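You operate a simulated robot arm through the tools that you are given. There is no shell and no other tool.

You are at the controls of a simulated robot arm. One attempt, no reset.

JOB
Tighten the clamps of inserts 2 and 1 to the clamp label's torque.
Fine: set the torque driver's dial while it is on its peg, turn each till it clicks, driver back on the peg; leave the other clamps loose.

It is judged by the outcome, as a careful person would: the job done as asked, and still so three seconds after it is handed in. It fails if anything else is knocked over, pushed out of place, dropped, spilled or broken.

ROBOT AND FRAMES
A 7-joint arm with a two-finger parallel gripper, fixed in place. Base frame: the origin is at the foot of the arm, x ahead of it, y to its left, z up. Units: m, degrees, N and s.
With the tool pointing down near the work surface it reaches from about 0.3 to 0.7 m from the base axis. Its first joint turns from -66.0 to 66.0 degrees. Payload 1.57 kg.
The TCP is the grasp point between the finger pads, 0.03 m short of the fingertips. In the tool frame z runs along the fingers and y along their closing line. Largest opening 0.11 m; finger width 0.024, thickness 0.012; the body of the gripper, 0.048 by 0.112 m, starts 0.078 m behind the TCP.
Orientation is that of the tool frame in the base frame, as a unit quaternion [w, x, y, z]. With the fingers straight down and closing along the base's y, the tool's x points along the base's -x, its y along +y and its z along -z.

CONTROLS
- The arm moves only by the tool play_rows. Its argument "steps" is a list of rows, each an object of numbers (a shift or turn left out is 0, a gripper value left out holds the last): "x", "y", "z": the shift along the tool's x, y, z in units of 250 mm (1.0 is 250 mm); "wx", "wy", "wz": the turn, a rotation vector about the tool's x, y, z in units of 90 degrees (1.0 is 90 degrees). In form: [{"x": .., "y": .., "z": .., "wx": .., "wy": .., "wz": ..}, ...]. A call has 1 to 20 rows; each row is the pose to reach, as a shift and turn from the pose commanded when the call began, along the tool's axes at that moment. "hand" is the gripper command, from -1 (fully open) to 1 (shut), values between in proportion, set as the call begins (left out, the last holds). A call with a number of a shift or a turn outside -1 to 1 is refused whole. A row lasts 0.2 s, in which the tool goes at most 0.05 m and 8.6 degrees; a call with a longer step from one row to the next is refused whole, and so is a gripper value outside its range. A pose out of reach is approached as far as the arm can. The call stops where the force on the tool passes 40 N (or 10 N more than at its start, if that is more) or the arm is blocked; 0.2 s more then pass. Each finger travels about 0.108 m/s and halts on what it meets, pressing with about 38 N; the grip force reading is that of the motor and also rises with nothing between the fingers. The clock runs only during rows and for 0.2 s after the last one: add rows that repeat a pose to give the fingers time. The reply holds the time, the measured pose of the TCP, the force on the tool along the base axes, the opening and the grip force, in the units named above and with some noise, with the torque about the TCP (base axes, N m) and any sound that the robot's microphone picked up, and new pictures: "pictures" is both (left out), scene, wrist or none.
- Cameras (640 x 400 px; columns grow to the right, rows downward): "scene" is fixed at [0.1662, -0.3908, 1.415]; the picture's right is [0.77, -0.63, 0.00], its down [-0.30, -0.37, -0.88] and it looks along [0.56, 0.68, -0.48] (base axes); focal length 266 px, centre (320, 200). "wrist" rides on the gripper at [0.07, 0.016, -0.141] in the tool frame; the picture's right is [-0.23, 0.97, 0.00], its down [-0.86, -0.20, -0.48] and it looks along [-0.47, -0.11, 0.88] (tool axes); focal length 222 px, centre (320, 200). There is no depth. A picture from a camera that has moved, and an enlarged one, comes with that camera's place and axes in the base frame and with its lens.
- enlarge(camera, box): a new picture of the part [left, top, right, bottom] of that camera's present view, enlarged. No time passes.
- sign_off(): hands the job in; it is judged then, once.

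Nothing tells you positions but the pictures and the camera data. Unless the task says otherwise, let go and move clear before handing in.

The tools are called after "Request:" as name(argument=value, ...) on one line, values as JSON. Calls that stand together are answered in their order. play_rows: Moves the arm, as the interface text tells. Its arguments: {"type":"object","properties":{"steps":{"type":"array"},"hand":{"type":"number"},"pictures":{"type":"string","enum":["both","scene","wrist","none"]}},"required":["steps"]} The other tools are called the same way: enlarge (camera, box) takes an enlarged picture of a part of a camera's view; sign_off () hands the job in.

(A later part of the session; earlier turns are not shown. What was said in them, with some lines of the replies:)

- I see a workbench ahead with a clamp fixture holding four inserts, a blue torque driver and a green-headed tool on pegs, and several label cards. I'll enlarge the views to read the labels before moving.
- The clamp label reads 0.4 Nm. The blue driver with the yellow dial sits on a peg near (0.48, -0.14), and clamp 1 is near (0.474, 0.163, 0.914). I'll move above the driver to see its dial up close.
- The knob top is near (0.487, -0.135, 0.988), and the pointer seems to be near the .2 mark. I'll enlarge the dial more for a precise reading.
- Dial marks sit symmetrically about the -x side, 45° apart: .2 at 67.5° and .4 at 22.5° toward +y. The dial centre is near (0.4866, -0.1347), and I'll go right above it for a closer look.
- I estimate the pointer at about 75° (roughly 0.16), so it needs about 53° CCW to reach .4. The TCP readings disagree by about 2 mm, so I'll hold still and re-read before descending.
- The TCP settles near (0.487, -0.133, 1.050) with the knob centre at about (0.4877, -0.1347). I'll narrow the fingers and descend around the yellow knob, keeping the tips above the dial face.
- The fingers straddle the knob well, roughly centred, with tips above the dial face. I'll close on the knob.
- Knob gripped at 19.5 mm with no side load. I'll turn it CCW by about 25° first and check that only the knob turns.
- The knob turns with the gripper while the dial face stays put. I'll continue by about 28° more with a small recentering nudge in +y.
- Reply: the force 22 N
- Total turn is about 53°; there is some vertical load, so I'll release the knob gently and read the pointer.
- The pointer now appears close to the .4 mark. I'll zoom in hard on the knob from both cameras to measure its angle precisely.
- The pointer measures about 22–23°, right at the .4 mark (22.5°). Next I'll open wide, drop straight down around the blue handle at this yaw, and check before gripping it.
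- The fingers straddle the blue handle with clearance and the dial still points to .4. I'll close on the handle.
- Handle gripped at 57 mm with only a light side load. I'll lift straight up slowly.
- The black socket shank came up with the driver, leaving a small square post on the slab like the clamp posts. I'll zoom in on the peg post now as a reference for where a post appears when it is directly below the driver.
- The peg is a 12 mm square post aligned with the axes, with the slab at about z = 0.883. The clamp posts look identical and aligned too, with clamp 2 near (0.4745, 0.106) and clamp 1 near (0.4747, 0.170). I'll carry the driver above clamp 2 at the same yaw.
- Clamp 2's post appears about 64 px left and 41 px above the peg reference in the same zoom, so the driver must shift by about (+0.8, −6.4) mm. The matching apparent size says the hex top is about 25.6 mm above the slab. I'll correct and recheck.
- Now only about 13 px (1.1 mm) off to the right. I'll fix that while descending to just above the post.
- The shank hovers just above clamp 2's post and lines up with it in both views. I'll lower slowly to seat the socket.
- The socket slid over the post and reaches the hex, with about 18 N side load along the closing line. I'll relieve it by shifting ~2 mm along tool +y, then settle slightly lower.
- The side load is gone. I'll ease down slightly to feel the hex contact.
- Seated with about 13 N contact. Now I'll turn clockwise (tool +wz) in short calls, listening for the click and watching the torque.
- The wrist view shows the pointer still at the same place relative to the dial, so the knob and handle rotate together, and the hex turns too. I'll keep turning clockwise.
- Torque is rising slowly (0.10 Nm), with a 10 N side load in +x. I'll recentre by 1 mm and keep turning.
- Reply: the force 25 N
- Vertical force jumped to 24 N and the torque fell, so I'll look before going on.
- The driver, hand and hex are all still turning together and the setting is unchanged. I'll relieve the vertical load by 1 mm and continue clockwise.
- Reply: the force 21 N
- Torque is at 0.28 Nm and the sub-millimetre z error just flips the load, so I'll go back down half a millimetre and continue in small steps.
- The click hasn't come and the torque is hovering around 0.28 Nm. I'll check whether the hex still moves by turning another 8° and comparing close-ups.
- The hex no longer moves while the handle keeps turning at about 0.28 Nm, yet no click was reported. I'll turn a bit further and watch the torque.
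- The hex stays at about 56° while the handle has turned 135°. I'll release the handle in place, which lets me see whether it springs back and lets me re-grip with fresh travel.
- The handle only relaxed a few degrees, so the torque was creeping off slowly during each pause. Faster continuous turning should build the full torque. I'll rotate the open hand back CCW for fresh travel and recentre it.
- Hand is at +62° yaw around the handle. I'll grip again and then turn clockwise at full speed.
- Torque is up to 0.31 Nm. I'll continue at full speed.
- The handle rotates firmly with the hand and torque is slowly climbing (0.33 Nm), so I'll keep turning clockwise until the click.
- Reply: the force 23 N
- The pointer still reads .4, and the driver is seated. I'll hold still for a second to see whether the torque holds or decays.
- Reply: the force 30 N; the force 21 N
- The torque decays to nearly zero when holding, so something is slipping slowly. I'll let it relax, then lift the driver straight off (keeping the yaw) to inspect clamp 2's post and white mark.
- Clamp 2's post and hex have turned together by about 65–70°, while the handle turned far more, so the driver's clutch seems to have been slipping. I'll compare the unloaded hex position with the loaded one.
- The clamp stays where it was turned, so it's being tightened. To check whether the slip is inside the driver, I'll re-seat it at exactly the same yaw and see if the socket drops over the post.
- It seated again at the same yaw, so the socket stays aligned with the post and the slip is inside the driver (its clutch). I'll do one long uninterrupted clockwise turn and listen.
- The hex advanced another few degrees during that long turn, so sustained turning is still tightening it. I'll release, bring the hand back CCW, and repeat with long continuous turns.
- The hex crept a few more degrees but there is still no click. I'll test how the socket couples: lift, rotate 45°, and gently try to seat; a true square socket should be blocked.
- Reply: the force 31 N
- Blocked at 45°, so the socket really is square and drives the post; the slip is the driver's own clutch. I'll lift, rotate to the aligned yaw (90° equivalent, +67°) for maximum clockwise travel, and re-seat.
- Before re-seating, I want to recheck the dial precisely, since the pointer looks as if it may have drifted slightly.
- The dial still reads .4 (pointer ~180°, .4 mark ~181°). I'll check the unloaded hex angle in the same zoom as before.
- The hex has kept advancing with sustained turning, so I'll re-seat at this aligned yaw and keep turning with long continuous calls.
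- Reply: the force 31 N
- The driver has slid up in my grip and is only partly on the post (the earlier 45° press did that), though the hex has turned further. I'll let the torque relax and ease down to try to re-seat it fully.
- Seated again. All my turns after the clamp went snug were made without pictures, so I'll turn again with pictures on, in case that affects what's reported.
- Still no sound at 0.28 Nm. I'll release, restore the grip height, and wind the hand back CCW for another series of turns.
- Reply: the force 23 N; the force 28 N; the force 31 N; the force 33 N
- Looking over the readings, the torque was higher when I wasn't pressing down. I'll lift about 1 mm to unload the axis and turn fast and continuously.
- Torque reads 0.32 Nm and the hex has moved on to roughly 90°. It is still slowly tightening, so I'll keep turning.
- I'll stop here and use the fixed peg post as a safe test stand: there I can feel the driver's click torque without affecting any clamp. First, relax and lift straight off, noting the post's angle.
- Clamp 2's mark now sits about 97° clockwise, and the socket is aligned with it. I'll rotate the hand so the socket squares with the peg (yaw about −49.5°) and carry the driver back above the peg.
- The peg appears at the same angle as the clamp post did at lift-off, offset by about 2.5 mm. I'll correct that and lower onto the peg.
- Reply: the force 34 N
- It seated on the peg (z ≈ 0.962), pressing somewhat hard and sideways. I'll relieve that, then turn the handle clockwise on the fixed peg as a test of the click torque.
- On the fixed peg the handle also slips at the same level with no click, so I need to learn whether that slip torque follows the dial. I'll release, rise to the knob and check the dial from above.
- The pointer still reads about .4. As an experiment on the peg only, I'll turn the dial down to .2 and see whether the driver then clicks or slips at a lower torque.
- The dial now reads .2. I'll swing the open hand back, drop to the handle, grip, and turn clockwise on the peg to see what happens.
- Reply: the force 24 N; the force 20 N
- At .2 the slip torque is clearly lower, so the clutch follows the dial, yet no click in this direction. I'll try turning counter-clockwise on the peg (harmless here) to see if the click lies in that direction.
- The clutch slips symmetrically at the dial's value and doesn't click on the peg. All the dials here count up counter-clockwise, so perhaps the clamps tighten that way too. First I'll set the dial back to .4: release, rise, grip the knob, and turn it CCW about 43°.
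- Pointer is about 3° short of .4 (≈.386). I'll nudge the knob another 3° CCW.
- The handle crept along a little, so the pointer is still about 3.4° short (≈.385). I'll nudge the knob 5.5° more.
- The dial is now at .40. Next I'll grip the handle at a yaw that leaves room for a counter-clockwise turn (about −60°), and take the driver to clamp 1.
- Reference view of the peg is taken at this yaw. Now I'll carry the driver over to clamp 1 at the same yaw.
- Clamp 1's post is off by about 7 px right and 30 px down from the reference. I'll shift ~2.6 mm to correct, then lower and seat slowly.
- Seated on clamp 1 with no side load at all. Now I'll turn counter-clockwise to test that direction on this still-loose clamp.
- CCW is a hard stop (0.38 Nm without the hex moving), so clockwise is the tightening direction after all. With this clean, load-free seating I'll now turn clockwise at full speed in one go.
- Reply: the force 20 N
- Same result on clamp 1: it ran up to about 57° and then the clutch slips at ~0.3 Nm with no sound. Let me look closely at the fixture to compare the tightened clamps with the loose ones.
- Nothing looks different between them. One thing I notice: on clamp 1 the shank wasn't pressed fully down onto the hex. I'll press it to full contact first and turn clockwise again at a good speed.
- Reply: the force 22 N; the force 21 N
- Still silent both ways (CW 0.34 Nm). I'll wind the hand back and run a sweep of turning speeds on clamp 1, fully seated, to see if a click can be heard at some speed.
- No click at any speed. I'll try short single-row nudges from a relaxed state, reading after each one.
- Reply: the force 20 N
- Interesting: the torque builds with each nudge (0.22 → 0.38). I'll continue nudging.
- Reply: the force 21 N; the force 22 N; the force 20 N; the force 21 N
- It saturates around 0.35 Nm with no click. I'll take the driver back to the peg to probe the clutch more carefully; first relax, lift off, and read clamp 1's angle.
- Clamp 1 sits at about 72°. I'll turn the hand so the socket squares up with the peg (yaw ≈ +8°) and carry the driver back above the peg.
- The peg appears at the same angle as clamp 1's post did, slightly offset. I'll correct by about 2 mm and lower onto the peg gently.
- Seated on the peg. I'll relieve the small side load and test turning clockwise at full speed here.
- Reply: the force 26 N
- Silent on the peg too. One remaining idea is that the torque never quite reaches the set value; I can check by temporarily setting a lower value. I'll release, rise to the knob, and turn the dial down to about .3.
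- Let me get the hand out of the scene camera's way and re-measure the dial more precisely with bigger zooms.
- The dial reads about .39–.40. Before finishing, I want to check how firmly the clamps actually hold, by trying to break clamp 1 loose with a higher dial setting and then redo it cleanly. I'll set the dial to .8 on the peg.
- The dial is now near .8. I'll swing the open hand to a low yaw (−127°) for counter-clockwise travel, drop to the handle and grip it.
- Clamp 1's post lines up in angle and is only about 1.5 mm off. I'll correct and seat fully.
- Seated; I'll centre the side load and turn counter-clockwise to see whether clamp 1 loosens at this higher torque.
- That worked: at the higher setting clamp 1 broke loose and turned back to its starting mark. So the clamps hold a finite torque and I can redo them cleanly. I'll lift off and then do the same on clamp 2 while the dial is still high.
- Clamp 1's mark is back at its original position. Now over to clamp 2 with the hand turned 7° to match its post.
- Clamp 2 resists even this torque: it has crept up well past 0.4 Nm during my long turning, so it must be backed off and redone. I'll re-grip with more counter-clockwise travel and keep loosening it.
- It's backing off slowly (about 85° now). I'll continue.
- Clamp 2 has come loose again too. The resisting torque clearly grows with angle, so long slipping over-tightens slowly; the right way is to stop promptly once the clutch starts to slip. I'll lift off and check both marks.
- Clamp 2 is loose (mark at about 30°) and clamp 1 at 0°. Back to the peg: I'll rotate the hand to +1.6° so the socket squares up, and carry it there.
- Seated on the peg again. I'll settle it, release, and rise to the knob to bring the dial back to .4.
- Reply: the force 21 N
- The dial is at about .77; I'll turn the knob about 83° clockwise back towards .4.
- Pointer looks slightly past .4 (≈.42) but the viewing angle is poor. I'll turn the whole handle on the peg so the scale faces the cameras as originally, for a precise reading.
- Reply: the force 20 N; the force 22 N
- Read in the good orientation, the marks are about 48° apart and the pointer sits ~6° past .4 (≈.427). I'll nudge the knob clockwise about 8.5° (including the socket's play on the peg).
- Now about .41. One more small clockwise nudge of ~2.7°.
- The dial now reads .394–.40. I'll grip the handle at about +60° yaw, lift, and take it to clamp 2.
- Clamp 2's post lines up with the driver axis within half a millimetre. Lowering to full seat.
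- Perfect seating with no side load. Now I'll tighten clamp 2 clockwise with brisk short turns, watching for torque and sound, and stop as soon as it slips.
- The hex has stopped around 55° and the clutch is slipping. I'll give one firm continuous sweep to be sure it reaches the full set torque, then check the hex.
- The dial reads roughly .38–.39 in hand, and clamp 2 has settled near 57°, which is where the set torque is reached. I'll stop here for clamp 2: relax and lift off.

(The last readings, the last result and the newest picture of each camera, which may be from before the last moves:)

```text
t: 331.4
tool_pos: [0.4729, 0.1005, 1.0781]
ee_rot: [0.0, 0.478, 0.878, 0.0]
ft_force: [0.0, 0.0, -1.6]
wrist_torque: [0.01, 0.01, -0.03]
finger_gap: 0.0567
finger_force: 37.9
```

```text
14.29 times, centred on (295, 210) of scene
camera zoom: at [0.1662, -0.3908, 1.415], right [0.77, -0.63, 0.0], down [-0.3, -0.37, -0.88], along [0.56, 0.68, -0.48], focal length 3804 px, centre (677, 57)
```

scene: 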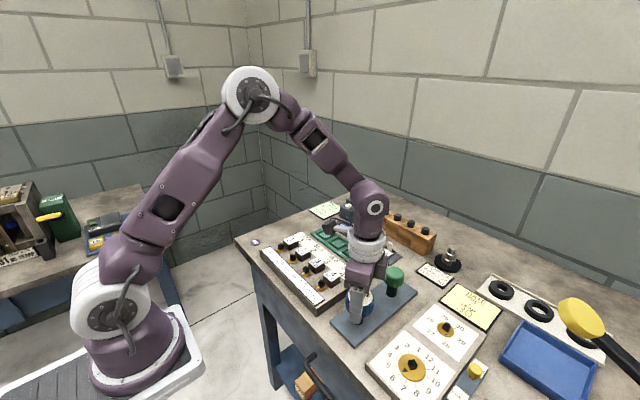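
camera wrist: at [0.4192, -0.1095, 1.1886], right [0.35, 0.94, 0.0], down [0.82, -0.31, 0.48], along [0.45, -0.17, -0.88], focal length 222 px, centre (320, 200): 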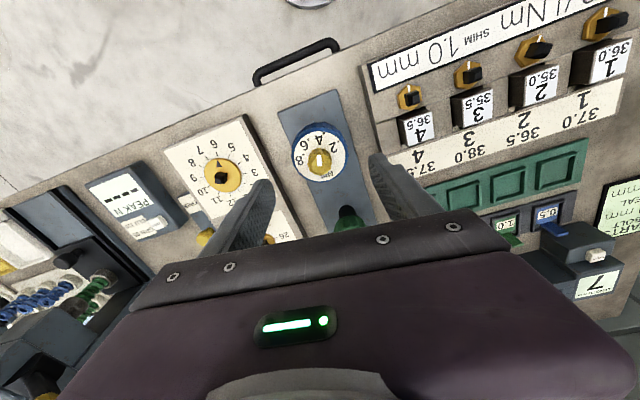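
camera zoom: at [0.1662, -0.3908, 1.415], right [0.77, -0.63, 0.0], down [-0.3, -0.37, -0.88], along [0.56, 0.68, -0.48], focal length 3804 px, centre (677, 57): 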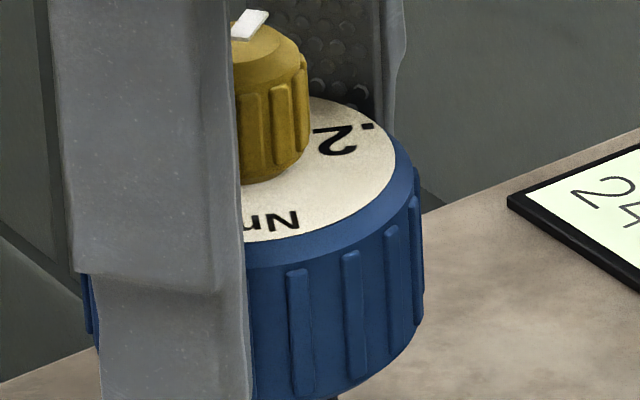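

Clamp 2 is at about 60.7°. Now to clamp 1: rotate the hand by +60.7° so the socket matches its post, and move over.

Request:
play_rows(steps=[{"wz": -0.09}, {"wz": -0.18}, {"wz": -0.27}, {"wz": -0.36}, {"wz": -0.45}, {"wz": -0.54}, {"wz": -0.63}, {"wz": -0.6744}, {"wz": -0.6744}], pictures="none")

Request:
play_rows(steps=[{"x": -0.008, "y": 0.08}, {"x": -0.016, "y": 0.16}, {"x": -0.0226, "y": 0.2443}, {"x": -0.0226, "y": 0.2443}, {"x": -0.0226, "y": 0.2443}], pictures="none")

Request:
enlarge(camera="wrist", box=[306, 122, 338, 142])

Request:
enlarge(camera="wrist", box=[284, 135, 356, 215])

Request:
enlarge(camera="scene", box=[262, 192, 296, 220])

```text
t: 333.4
tool_pos: [0.4729, 0.1005, 1.0764]
ee_rot: [0.0, -0.033, 0.999, 0.001]
ft_force: [-0.2, -0.9, -1.7]
wrist_torque: [0.02, 0.04, -0.03]
finger_gap: 0.0566
finger_force: 37.6
```

```text
t: 334.6
tool_pos: [0.4732, 0.164, 1.0785]
ee_rot: [0.0, -0.032, 0.999, 0.0]
ft_force: [0.0, -0.8, -1.6]
wrist_torque: [0.01, 0.03, -0.01]
finger_gap: 0.0565
finger_force: 38.1
```

```text
16.00 times, centred on (322, 132) of wrist
camera zoom: at [0.4042, 0.1757, 1.2216], right [0.16, 0.99, 0.0], down [0.87, -0.14, 0.48], along [0.47, -0.08, -0.88], focal length 3554 px, centre (288, 1288)
```

zoom: 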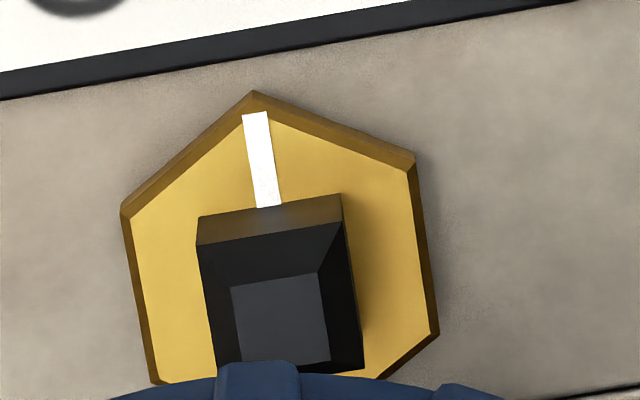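

```text
5.00 times, centred on (320, 175) of wrist
camera zoom: at [0.4042, 0.1757, 1.2216], right [0.16, 0.99, 0.0], down [0.87, -0.14, 0.48], along [0.47, -0.08, -0.88], focal length 1111 px, centre (320, 325)
```

zoom: 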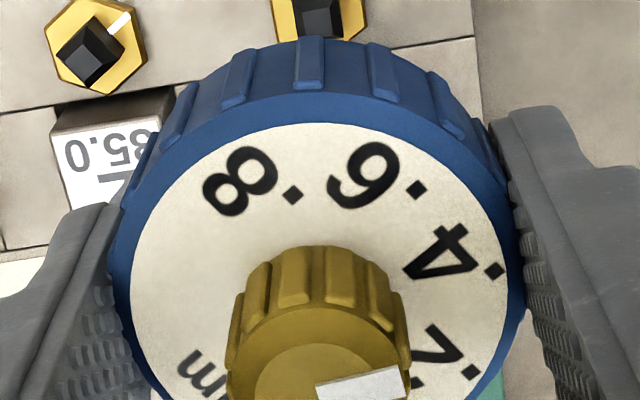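

```text
14.29 times, centred on (279, 206) of scene
camera zoom: at [0.1662, -0.3908, 1.415], right [0.77, -0.63, 0.0], down [-0.3, -0.37, -0.88], along [0.56, 0.68, -0.48], focal length 3804 px, centre (906, 114)
```

zoom: 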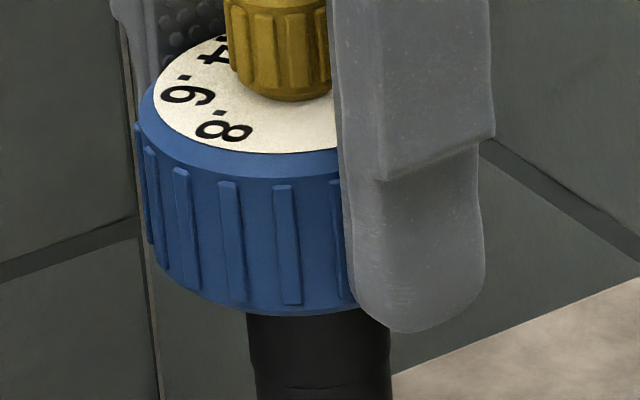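

Request:
play_rows(steps=[{"x": 0.0032, "y": 0.0036, "wz": 0.014}, {"x": 0.0032, "y": 0.0036, "wz": 0.014, "z": 0.06}, {"x": 0.0032, "y": 0.0036, "wz": 0.014, "z": 0.12}, {"x": 0.0032, "y": 0.0036, "wz": 0.014, "z": 0.18}, {"x": 0.0032, "y": 0.0036, "wz": 0.014, "z": 0.24}, {"x": 0.0032, "y": 0.0036, "wz": 0.014, "z": 0.265}, {"x": 0.0032, "y": 0.0036, "wz": 0.014, "z": 0.28}, {"x": 0.0032, "y": 0.0036, "wz": 0.014, "z": 0.295}, {"x": 0.0032, "y": 0.0036, "wz": 0.014, "z": 0.31}, {"x": 0.0032, "y": 0.0036, "wz": 0.014, "z": 0.325}, {"x": 0.0032, "y": 0.0036, "wz": 0.014, "z": 0.34}, {"x": 0.0032, "y": 0.0036, "wz": 0.014, "z": 0.35}, {"x": 0.0032, "y": 0.0036, "wz": 0.014, "z": 0.35}], pictures="none")

Request:
enlarge(camera="scene", box=[272, 245, 288, 255])

```text
t: 337.4
tool_pos: [0.4724, 0.1623, 0.9889]
ee_rot: [-0.001, -0.021, 1.0, 0.0]
ft_force: [-8.1, 0.4, 0.4]
wrist_torque: [-0.01, 0.6, 0.02]
finger_gap: 0.0564
finger_force: 38.2
```

```text
16.00 times, centred on (280, 250) of scene
camera zoom: at [0.166, -0.3908, 1.4151], right [0.77, -0.63, 0.0], down [-0.3, -0.37, -0.88], along [0.56, 0.68, -0.48], focal length 4260 px, centre (960, -600)
```

zoom: 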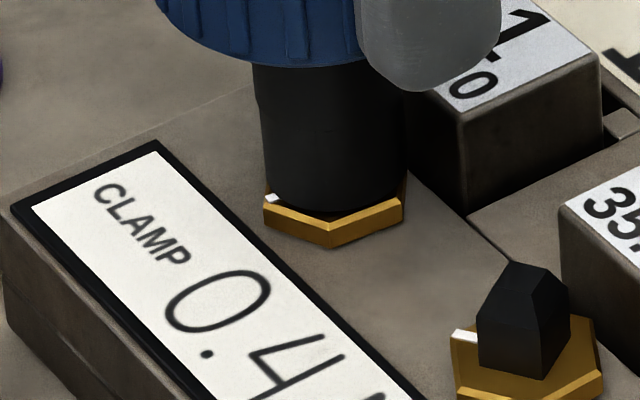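

Request:
play_rows(steps=[{"x": 0.0036, "z": 0.004}, {"x": 0.0036, "z": 0.008}, {"x": 0.0036, "z": 0.01}, {"x": 0.0036, "z": 0.01}], pictures="none")

Request:
play_rows(steps=[{"wz": 0.09}, {"wz": 0.18}, {"wz": 0.27}, {"wz": 0.36}, {"wz": 0.45}, {"wz": 0.54}], pictures="none")

Request:
enlarge(camera="scene", box=[272, 245, 288, 255])

```text
t: 338.4
tool_pos: [0.4721, 0.1631, 0.988]
ee_rot: [0.0, -0.021, 1.0, 0.001]
ft_force: [-3.6, 0.7, 7.8]
wrist_torque: [0.02, 0.39, -0.01]
finger_gap: 0.0566
finger_force: 37.8
```

```text
t: 339.8
tool_pos: [0.4714, 0.1632, 0.9882]
ee_rot: [0.0, 0.394, 0.919, 0.0]
ft_force: [-8.5, -1.7, 24.0]
wrist_torque: [0.1, 0.62, 0.11]
finger_gap: 0.0565
finger_force: 37.9
```

```text
16.00 times, centred on (280, 250) of scene
camera zoom: at [0.1656, -0.391, 1.4151], right [0.77, -0.63, 0.0], down [-0.3, -0.37, -0.88], along [0.56, 0.68, -0.48], focal length 4260 px, centre (960, -600)
```

zoom: 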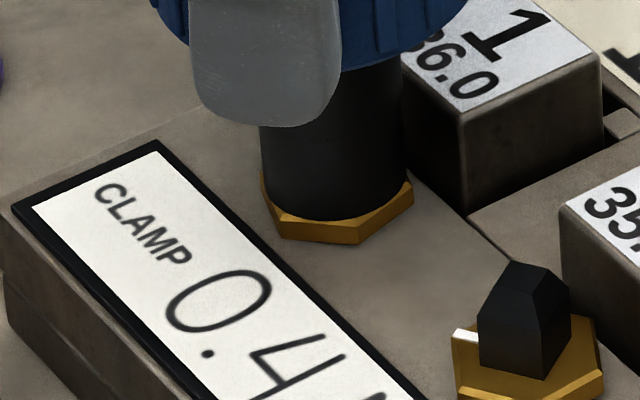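

Clamp 1 is following freely (about 39°). Continue briskly and stop just after it goes tight.

Request:
play_rows(steps=[{"wz": 0.09}, {"wz": 0.18}, {"wz": 0.27}, {"wz": 0.36}], pictures="none")

Request:
enlarge(camera="scene", box=[272, 245, 288, 255])

```text
t: 340.8
tool_pos: [0.4717, 0.1625, 0.9877]
ee_rot: [0.0, 0.635, 0.772, 0.0]
ft_force: [-9.3, -4.0, 23.0]
wrist_torque: [-0.18, 0.46, 0.17]
finger_gap: 0.0566
finger_force: 37.4
```

```text
16.00 times, centred on (280, 250) of scene
camera zoom: at [0.1656, -0.3911, 1.415], right [0.77, -0.63, 0.0], down [-0.3, -0.37, -0.88], along [0.56, 0.68, -0.48], focal length 4260 px, centre (960, -600)
```

zoom: 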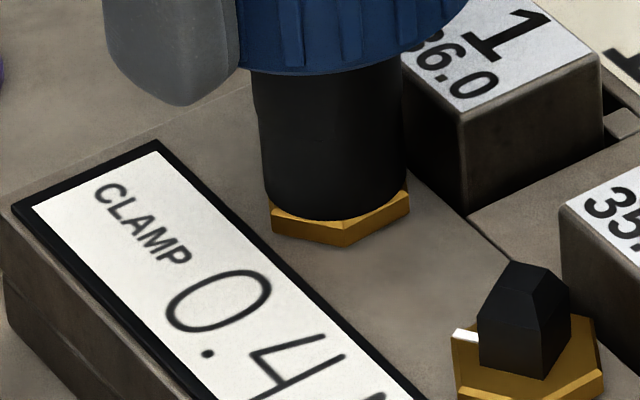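

Clamp 1 has gone tight (hex ~48° in this view, same as clamp 2's first stop). A couple of firm sweeps to match clamp 2's treatment.

Request:
play_rows(steps=[{"wz": 0.095}, {"wz": 0.19}, {"wz": 0.285}], pictures="none")

Request:
enlarge(camera="scene", box=[272, 245, 288, 255])

Request:
play_rows(steps=[{"wz": 0.095}, {"wz": 0.19}, {"wz": 0.285}], pictures="none")

Request:
enlarge(camera="scene", box=[272, 245, 288, 255])

```text
t: 341.6
tool_pos: [0.4718, 0.1627, 0.9881]
ee_rot: [0.0, 0.791, 0.612, 0.0]
ft_force: [-10.0, -4.0, 29.5]
wrist_torque: [-0.25, 0.39, 0.14]
finger_gap: 0.0565
finger_force: 38.0
```

```text
16.00 times, centred on (280, 250) of scene
camera zoom: at [0.1655, -0.3911, 1.415], right [0.77, -0.63, 0.0], down [-0.3, -0.37, -0.88], along [0.56, 0.68, -0.48], focal length 4260 px, centre (960, -600)
```

zoom: 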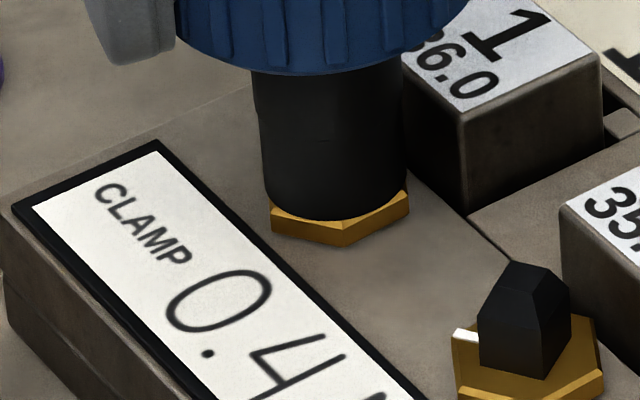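

```text
t: 342.5
tool_pos: [0.4721, 0.1634, 0.9882]
ee_rot: [-0.001, 0.905, 0.426, -0.001]
ft_force: [-4.6, -2.6, 10.9]
wrist_torque: [-0.17, 0.17, 0.13]
finger_gap: 0.0566
finger_force: 38.4
stopped in row 3: the force on the tool passed its limit at 42 N (the readings are from after the stop); the commanded pose is now the measured one
```

```text
16.00 times, centred on (280, 250) of scene
camera zoom: at [0.1659, -0.3909, 1.415], right [0.77, -0.63, 0.0], down [-0.3, -0.37, -0.88], along [0.56, 0.68, -0.48], focal length 4260 px, centre (960, -600)
```

zoom: 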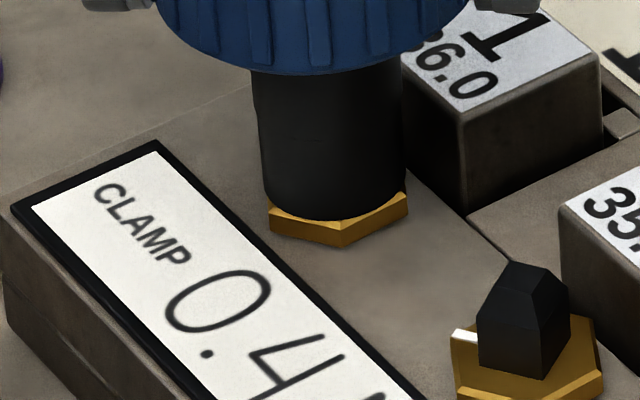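

The axial press built up and tripped the force limit. I'll ease off 0.8 mm and finish with one more short sweep.

Request:
play_rows(steps=[{"z": -0.003}, {"z": -0.003, "wz": 0.09}, {"z": -0.003, "wz": 0.18}, {"z": -0.003, "wz": 0.23}], pictures="none")

Request:
enlarge(camera="scene", box=[272, 245, 288, 255])

```text
t: 343.5
tool_pos: [0.4721, 0.1628, 0.988]
ee_rot: [-0.001, 0.967, 0.255, -0.001]
ft_force: [-9.3, -1.1, 3.9]
wrist_torque: [-0.19, 0.45, 0.19]
finger_gap: 0.0567
finger_force: 37.8
```

```text
16.00 times, centred on (280, 250) of scene
camera zoom: at [0.1659, -0.3909, 1.4151], right [0.77, -0.63, 0.0], down [-0.3, -0.37, -0.88], along [0.56, 0.68, -0.48], focal length 4260 px, centre (960, -600)
```

zoom: 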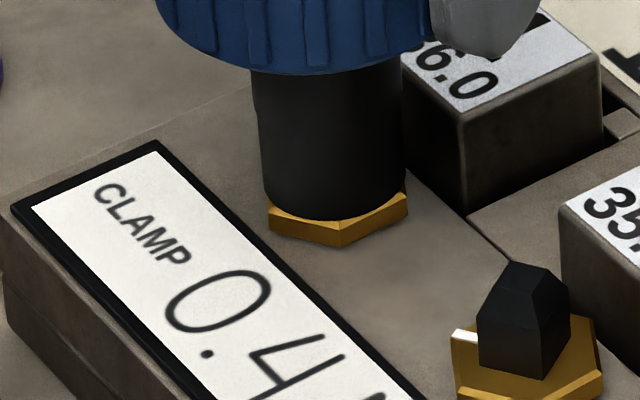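

Clamp 1 has settled at the same angle as clamp 2 (≈60°). I'll stop here, relax, and lift off to return the driver to its peg.

Request:
play_rows(steps=[{"z": 0}, {"z": 0}, {"z": 0}, {"z": -0.02}, {"z": -0.05}, {"z": -0.09}, {"z": -0.13}, {"z": -0.18}, {"z": -0.24}, {"z": -0.3}, {"z": -0.36}, {"z": -0.36}], pictures="none")

Request:
enlarge(camera="wrist", box=[306, 122, 338, 142])

Request:
enlarge(camera="scene", box=[262, 230, 332, 290])

```text
t: 346.1
tool_pos: [0.4725, 0.1623, 1.0771]
ee_rot: [0.0, 0.967, 0.255, 0.001]
ft_force: [0.2, -0.1, -2.0]
wrist_torque: [-0.05, 0.02, 0.01]
finger_gap: 0.0569
finger_force: 38.4
```

```text
16.00 times, centred on (322, 132) of wrist
camera zoom: at [0.5408, 0.1832, 1.2206], right [0.28, -0.96, 0.0], down [-0.84, -0.25, 0.48], along [-0.46, -0.14, -0.88], focal length 3554 px, centre (288, 1288)
```

zoom: 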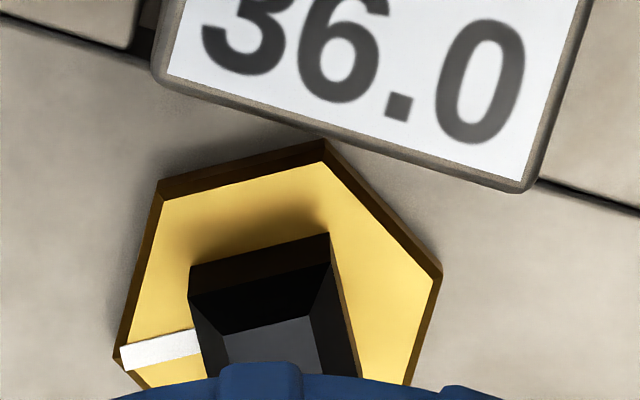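

```text
6.67 times, centred on (297, 260) of scene
camera zoom: at [0.1662, -0.3908, 1.415], right [0.77, -0.63, 0.0], down [-0.3, -0.37, -0.88], along [0.56, 0.68, -0.48], focal length 1775 px, centre (473, -200)
```

zoom: 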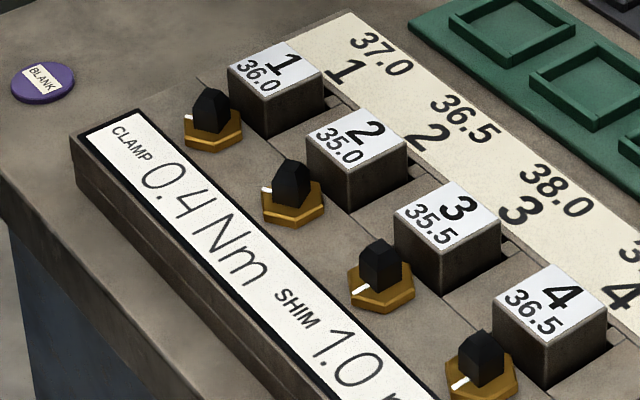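

Clamp 1 reads about 61.8° and clamp 2 about 60.7°, with 3 and 4 untouched. Now back to the peg: rotate the hand +61.8° to square the socket, then carry it over.

Request:
play_rows(steps=[{"wz": -0.09}, {"wz": -0.18}, {"wz": -0.27}, {"wz": -0.36}, {"wz": -0.45}, {"wz": -0.54}, {"wz": -0.63}, {"wz": -0.6867}, {"wz": -0.6867}], pictures="none")

Request:
play_rows(steps=[{"x": -0.1, "y": 0.002}, {"x": -0.25, "y": 0.006}, {"x": -0.4, "y": 0.009}, {"x": -0.55, "y": 0.012}, {"x": -0.7, "y": 0.016}, {"x": -0.85, "y": 0.019}, {"x": -0.99, "y": 0.022}, {"x": -0.99, "y": 0.022}], pictures="none")

Request:
play_rows(steps=[{"x": -0.1, "y": 0.002, "z": 0.04}, {"x": -0.2, "y": 0.004, "z": 0.08}, {"x": -0.2, "y": 0.004, "z": 0.1016}, {"x": -0.2, "y": 0.004, "z": 0.1016}, {"x": -0.2, "y": 0.004, "z": 0.1016}], pictures="none")

Request:
enlarge(camera="wrist", box=[306, 122, 338, 142])

Request:
enlarge(camera="scene", box=[315, 220, 415, 340])

```text
t: 348.1
tool_pos: [0.4715, 0.1618, 1.0782]
ee_rot: [0.001, 0.698, 0.716, -0.001]
ft_force: [-0.4, -0.6, -1.9]
wrist_torque: [-0.02, 0.0, -0.02]
finger_gap: 0.0564
finger_force: 38.1
```

```text
t: 349.9
tool_pos: [0.4868, -0.0852, 1.0773]
ee_rot: [0.0, 0.698, 0.716, 0.0]
ft_force: [0.6, 0.1, -2.0]
wrist_torque: [-0.01, -0.01, 0.04]
finger_gap: 0.0566
finger_force: 37.8
```

```text
t: 351.1
tool_pos: [0.487, -0.1347, 1.0505]
ee_rot: [0.0, 0.699, 0.715, 0.001]
ft_force: [0.6, 0.3, -2.5]
wrist_torque: [-0.01, -0.01, 0.02]
finger_gap: 0.0567
finger_force: 38.1
```

```text
16.00 times, centred on (322, 132) of wrist
camera zoom: at [0.502, -0.0637, 1.1936], right [0.98, -0.2, 0.0], down [-0.18, -0.86, 0.48], along [-0.1, -0.47, -0.88], focal length 3554 px, centre (288, 1288)
```

zoom: 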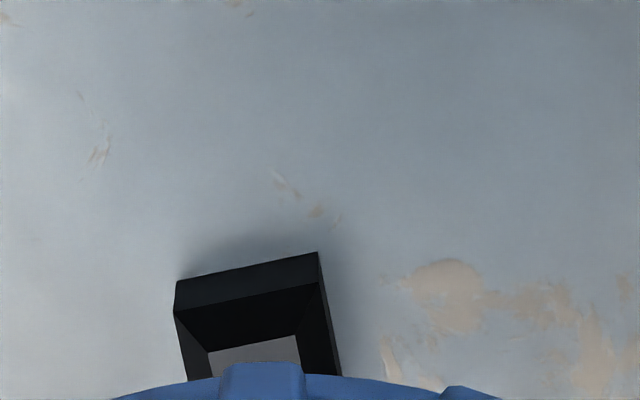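

```text
3.33 times, centred on (365, 280) of scene
camera zoom: at [0.1662, -0.3908, 1.415], right [0.77, -0.63, 0.0], down [-0.3, -0.37, -0.88], along [0.56, 0.68, -0.48], focal length 888 px, centre (170, -67)
```

zoom: 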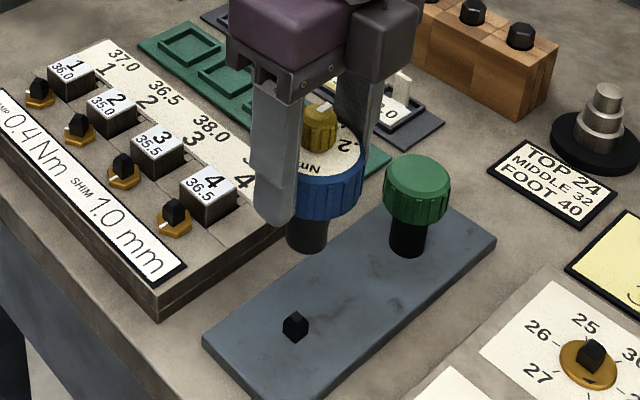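

Request:
play_rows(steps=[{"x": -0.004, "y": -0.004}, {"x": -0.004, "y": -0.004, "z": 0.06}, {"x": -0.004, "y": -0.004, "z": 0.12}, {"x": -0.004, "y": -0.004, "z": 0.18}, {"x": -0.004, "y": -0.004, "z": 0.24}, {"x": -0.004, "y": -0.004, "z": 0.265}, {"x": -0.004, "y": -0.004, "z": 0.28}, {"x": -0.004, "y": -0.004, "z": 0.295}, {"x": -0.004, "y": -0.004, "z": 0.31}, {"x": -0.004, "y": -0.004, "z": 0.325}, {"x": -0.004, "y": -0.004, "z": 0.335}, {"x": -0.004, "y": -0.004, "z": 0.342}, {"x": -0.004, "y": -0.004, "z": 0.342}], pictures="none")

Request:
enlarge(camera="scene", box=[325, 250, 405, 335])

```text
t: 353.9
tool_pos: [0.4847, -0.135, 0.9666]
ee_rot: [0.0, 0.698, 0.716, 0.001]
ft_force: [0.2, 0.2, -2.3]
wrist_torque: [-0.01, -0.01, 0.0]
finger_gap: 0.0566
finger_force: 37.8
```

```text
4.71 times, centred on (365, 292) of scene
camera zoom: at [0.1662, -0.3908, 1.415], right [0.77, -0.63, 0.0], down [-0.3, -0.37, -0.88], along [0.56, 0.68, -0.48], focal length 1253 px, centre (108, -235)
```

zoom: 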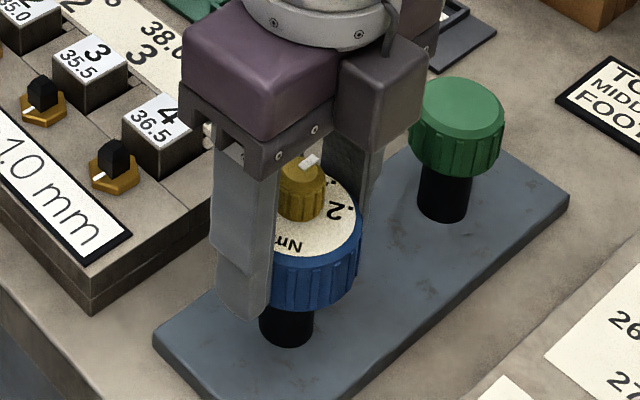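

On the post with no side load; a few millimetres remain to full seat.

Request:
play_rows(steps=[{"z": 0.006}, {"z": 0.011}, {"z": 0.015}, {"z": 0.015}], pictures="none")

```text
t: 354.9
tool_pos: [0.4854, -0.1352, 0.9637]
ee_rot: [0.0, 0.698, 0.716, -0.001]
ft_force: [0.0, -0.2, 4.2]
wrist_torque: [0.06, 0.03, 0.0]
finger_gap: 0.0566
finger_force: 37.7
```

Seated on the peg with light contact. I'll let go and move straight up clear of everything.

Request:
play_rows(steps=[{"z": 0}, {"z": 0}, {"z": -0.06}, {"z": -0.12}, {"z": -0.2}, {"z": -0.3}, {"z": -0.42}, {"z": -0.54}, {"z": -0.6}, {"z": -0.6}], hand=-0.45, pictures="both")

Request:
enlarge(camera="scene", box=[325, 250, 405, 335])

Request:
enlarge(camera="scene", box=[255, 225, 345, 310])

```text
t: 357.1
tool_pos: [0.4848, -0.1355, 1.1147]
ee_rot: [0.0, 0.698, 0.716, 0.0]
ft_force: [-1.0, -0.1, 0.0]
wrist_torque: [0.0, -0.01, 0.0]
finger_gap: 0.0797
finger_force: 0.1
camera wrist: at [0.5, -0.0647, 1.2569], right [0.98, -0.2, 0.0], down [-0.18, -0.86, 0.48], along [-0.1, -0.47, -0.88], focal length 222 px, centre (320, 200)
```

scene: 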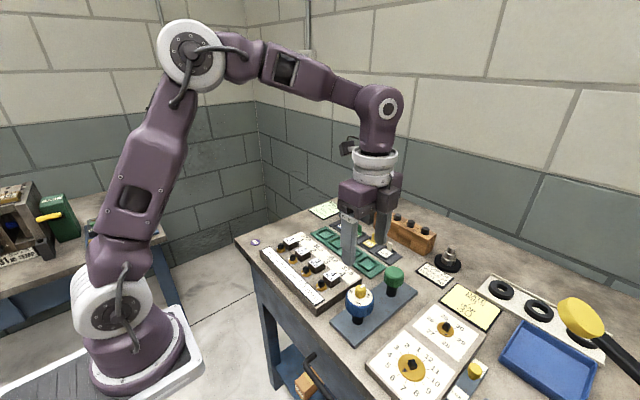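
wrist: 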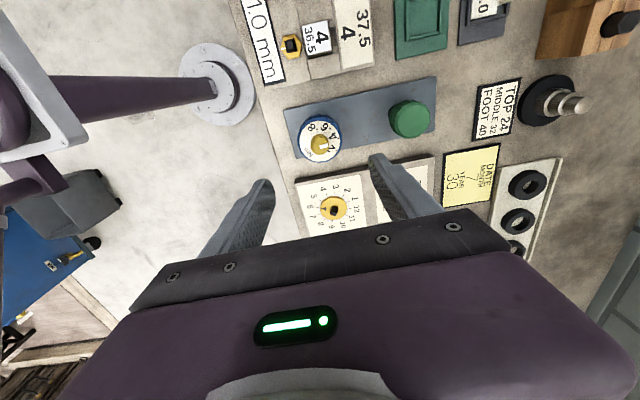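

```text
4.71 times, centred on (365, 292) of scene
camera zoom: at [0.1662, -0.3908, 1.415], right [0.77, -0.63, 0.0], down [-0.3, -0.37, -0.88], along [0.56, 0.68, -0.48], focal length 1253 px, centre (108, -235)
```

zoom: 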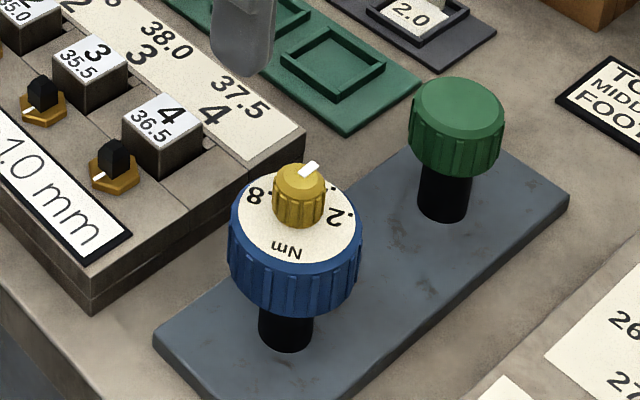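

```text
4.71 times, centred on (300, 268) of scene
camera zoom: at [0.1662, -0.3908, 1.415], right [0.77, -0.63, 0.0], down [-0.3, -0.37, -0.88], along [0.56, 0.68, -0.48], focal length 1253 px, centre (414, -118)
```

zoom: 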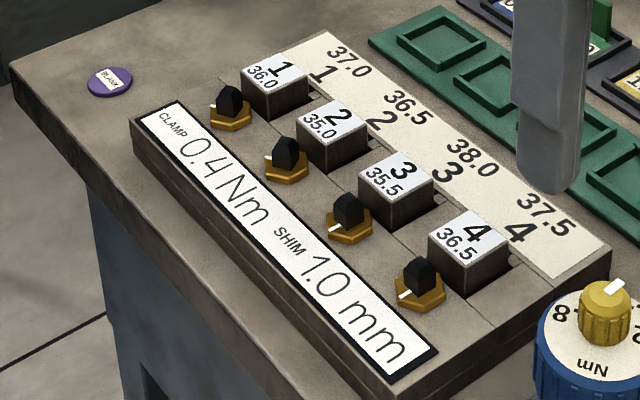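

The driver stands on its peg, clamps 3 and 4 are untouched, and nothing else has moved. Let me take a last close look at the dial before handing in.

Request:
enlarge(camera="scene", box=[344, 280, 376, 306])

Request:
enlarge(camera="wrist", box=[292, 105, 348, 175])

```text
15.38 times, centred on (360, 293) of scene
camera zoom: at [0.1662, -0.3908, 1.415], right [0.77, -0.63, 0.0], down [-0.3, -0.37, -0.88], along [0.56, 0.68, -0.48], focal length 4097 px, centre (-295, -1231)
```

zoom: 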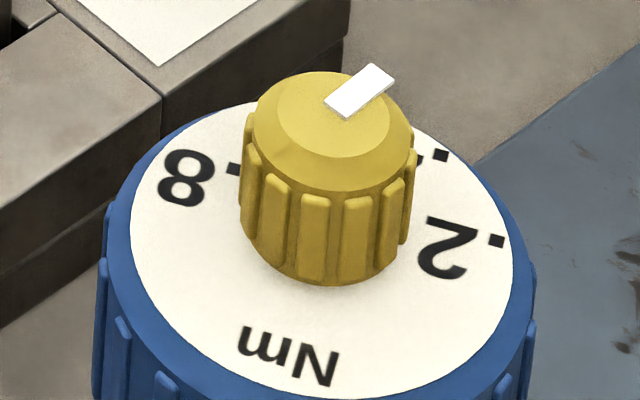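

```text
5.71 times, centred on (320, 140) of wrist
camera zoom: at [0.5, -0.0647, 1.2569], right [0.98, -0.2, 0.0], down [-0.18, -0.86, 0.48], along [-0.1, -0.47, -0.88], focal length 1269 px, centre (320, 543)
```

zoom: 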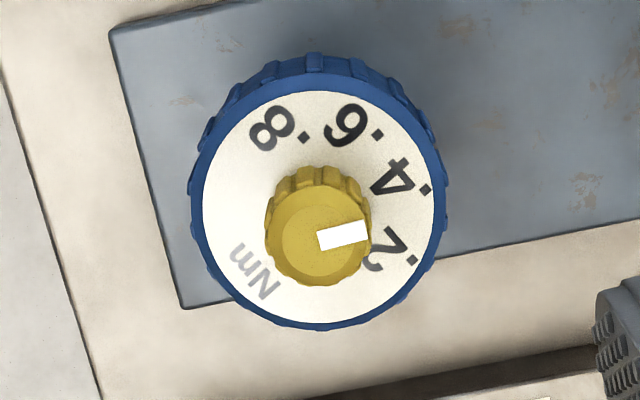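

Final state:
- **Dial:** it reads about .39–.40.
- **Driver:** it is on its peg and the gripper is clear.
- **Clamps 2 and 1:** both were turned until the driver's clutch slipped at that setting. They sit at matching angles of about 61°.
- **Clamps 3 and 4:** untouched.

The microphone never reported a click, so I judged the torque from the clutch slipping and the screws stopping. I'm handing in.

Request:
sign_off()

```text
The job is handed in.
```

I handed the job in with clamps 2 and 1 tightened, but the microphone never reported a click, so I can't confirm the torque that way.

- **How I judged the torque:** I turned each clamp until its screw stopped and the driver's clutch slipped, with the dial measured at about 0.39–0.40 Nm. The two clamps ended at matching angles, about 61° and 62° from loose.
- **Redone clamps:** On my first attempt I kept turning while listening for a click, and clamp 2 crept well past 0.4 Nm. I set the dial to about 0.8 and backed both clamps off. I then reset it to 0.4 on the peg and retightened them, stopping soon after the clutch slipped.
- **Remaining uncertainty:** The screws kept creeping slightly while the clutch slipped. I estimate both clamps are within about 10% of 0.4 Nm, with no independent reading to confirm it.
- **Everything else:** The driver is back on its peg with the dial still near 0.4. Clamps 3 and 4 were left loose, the gripper is clear, and I saw nothing else moved.
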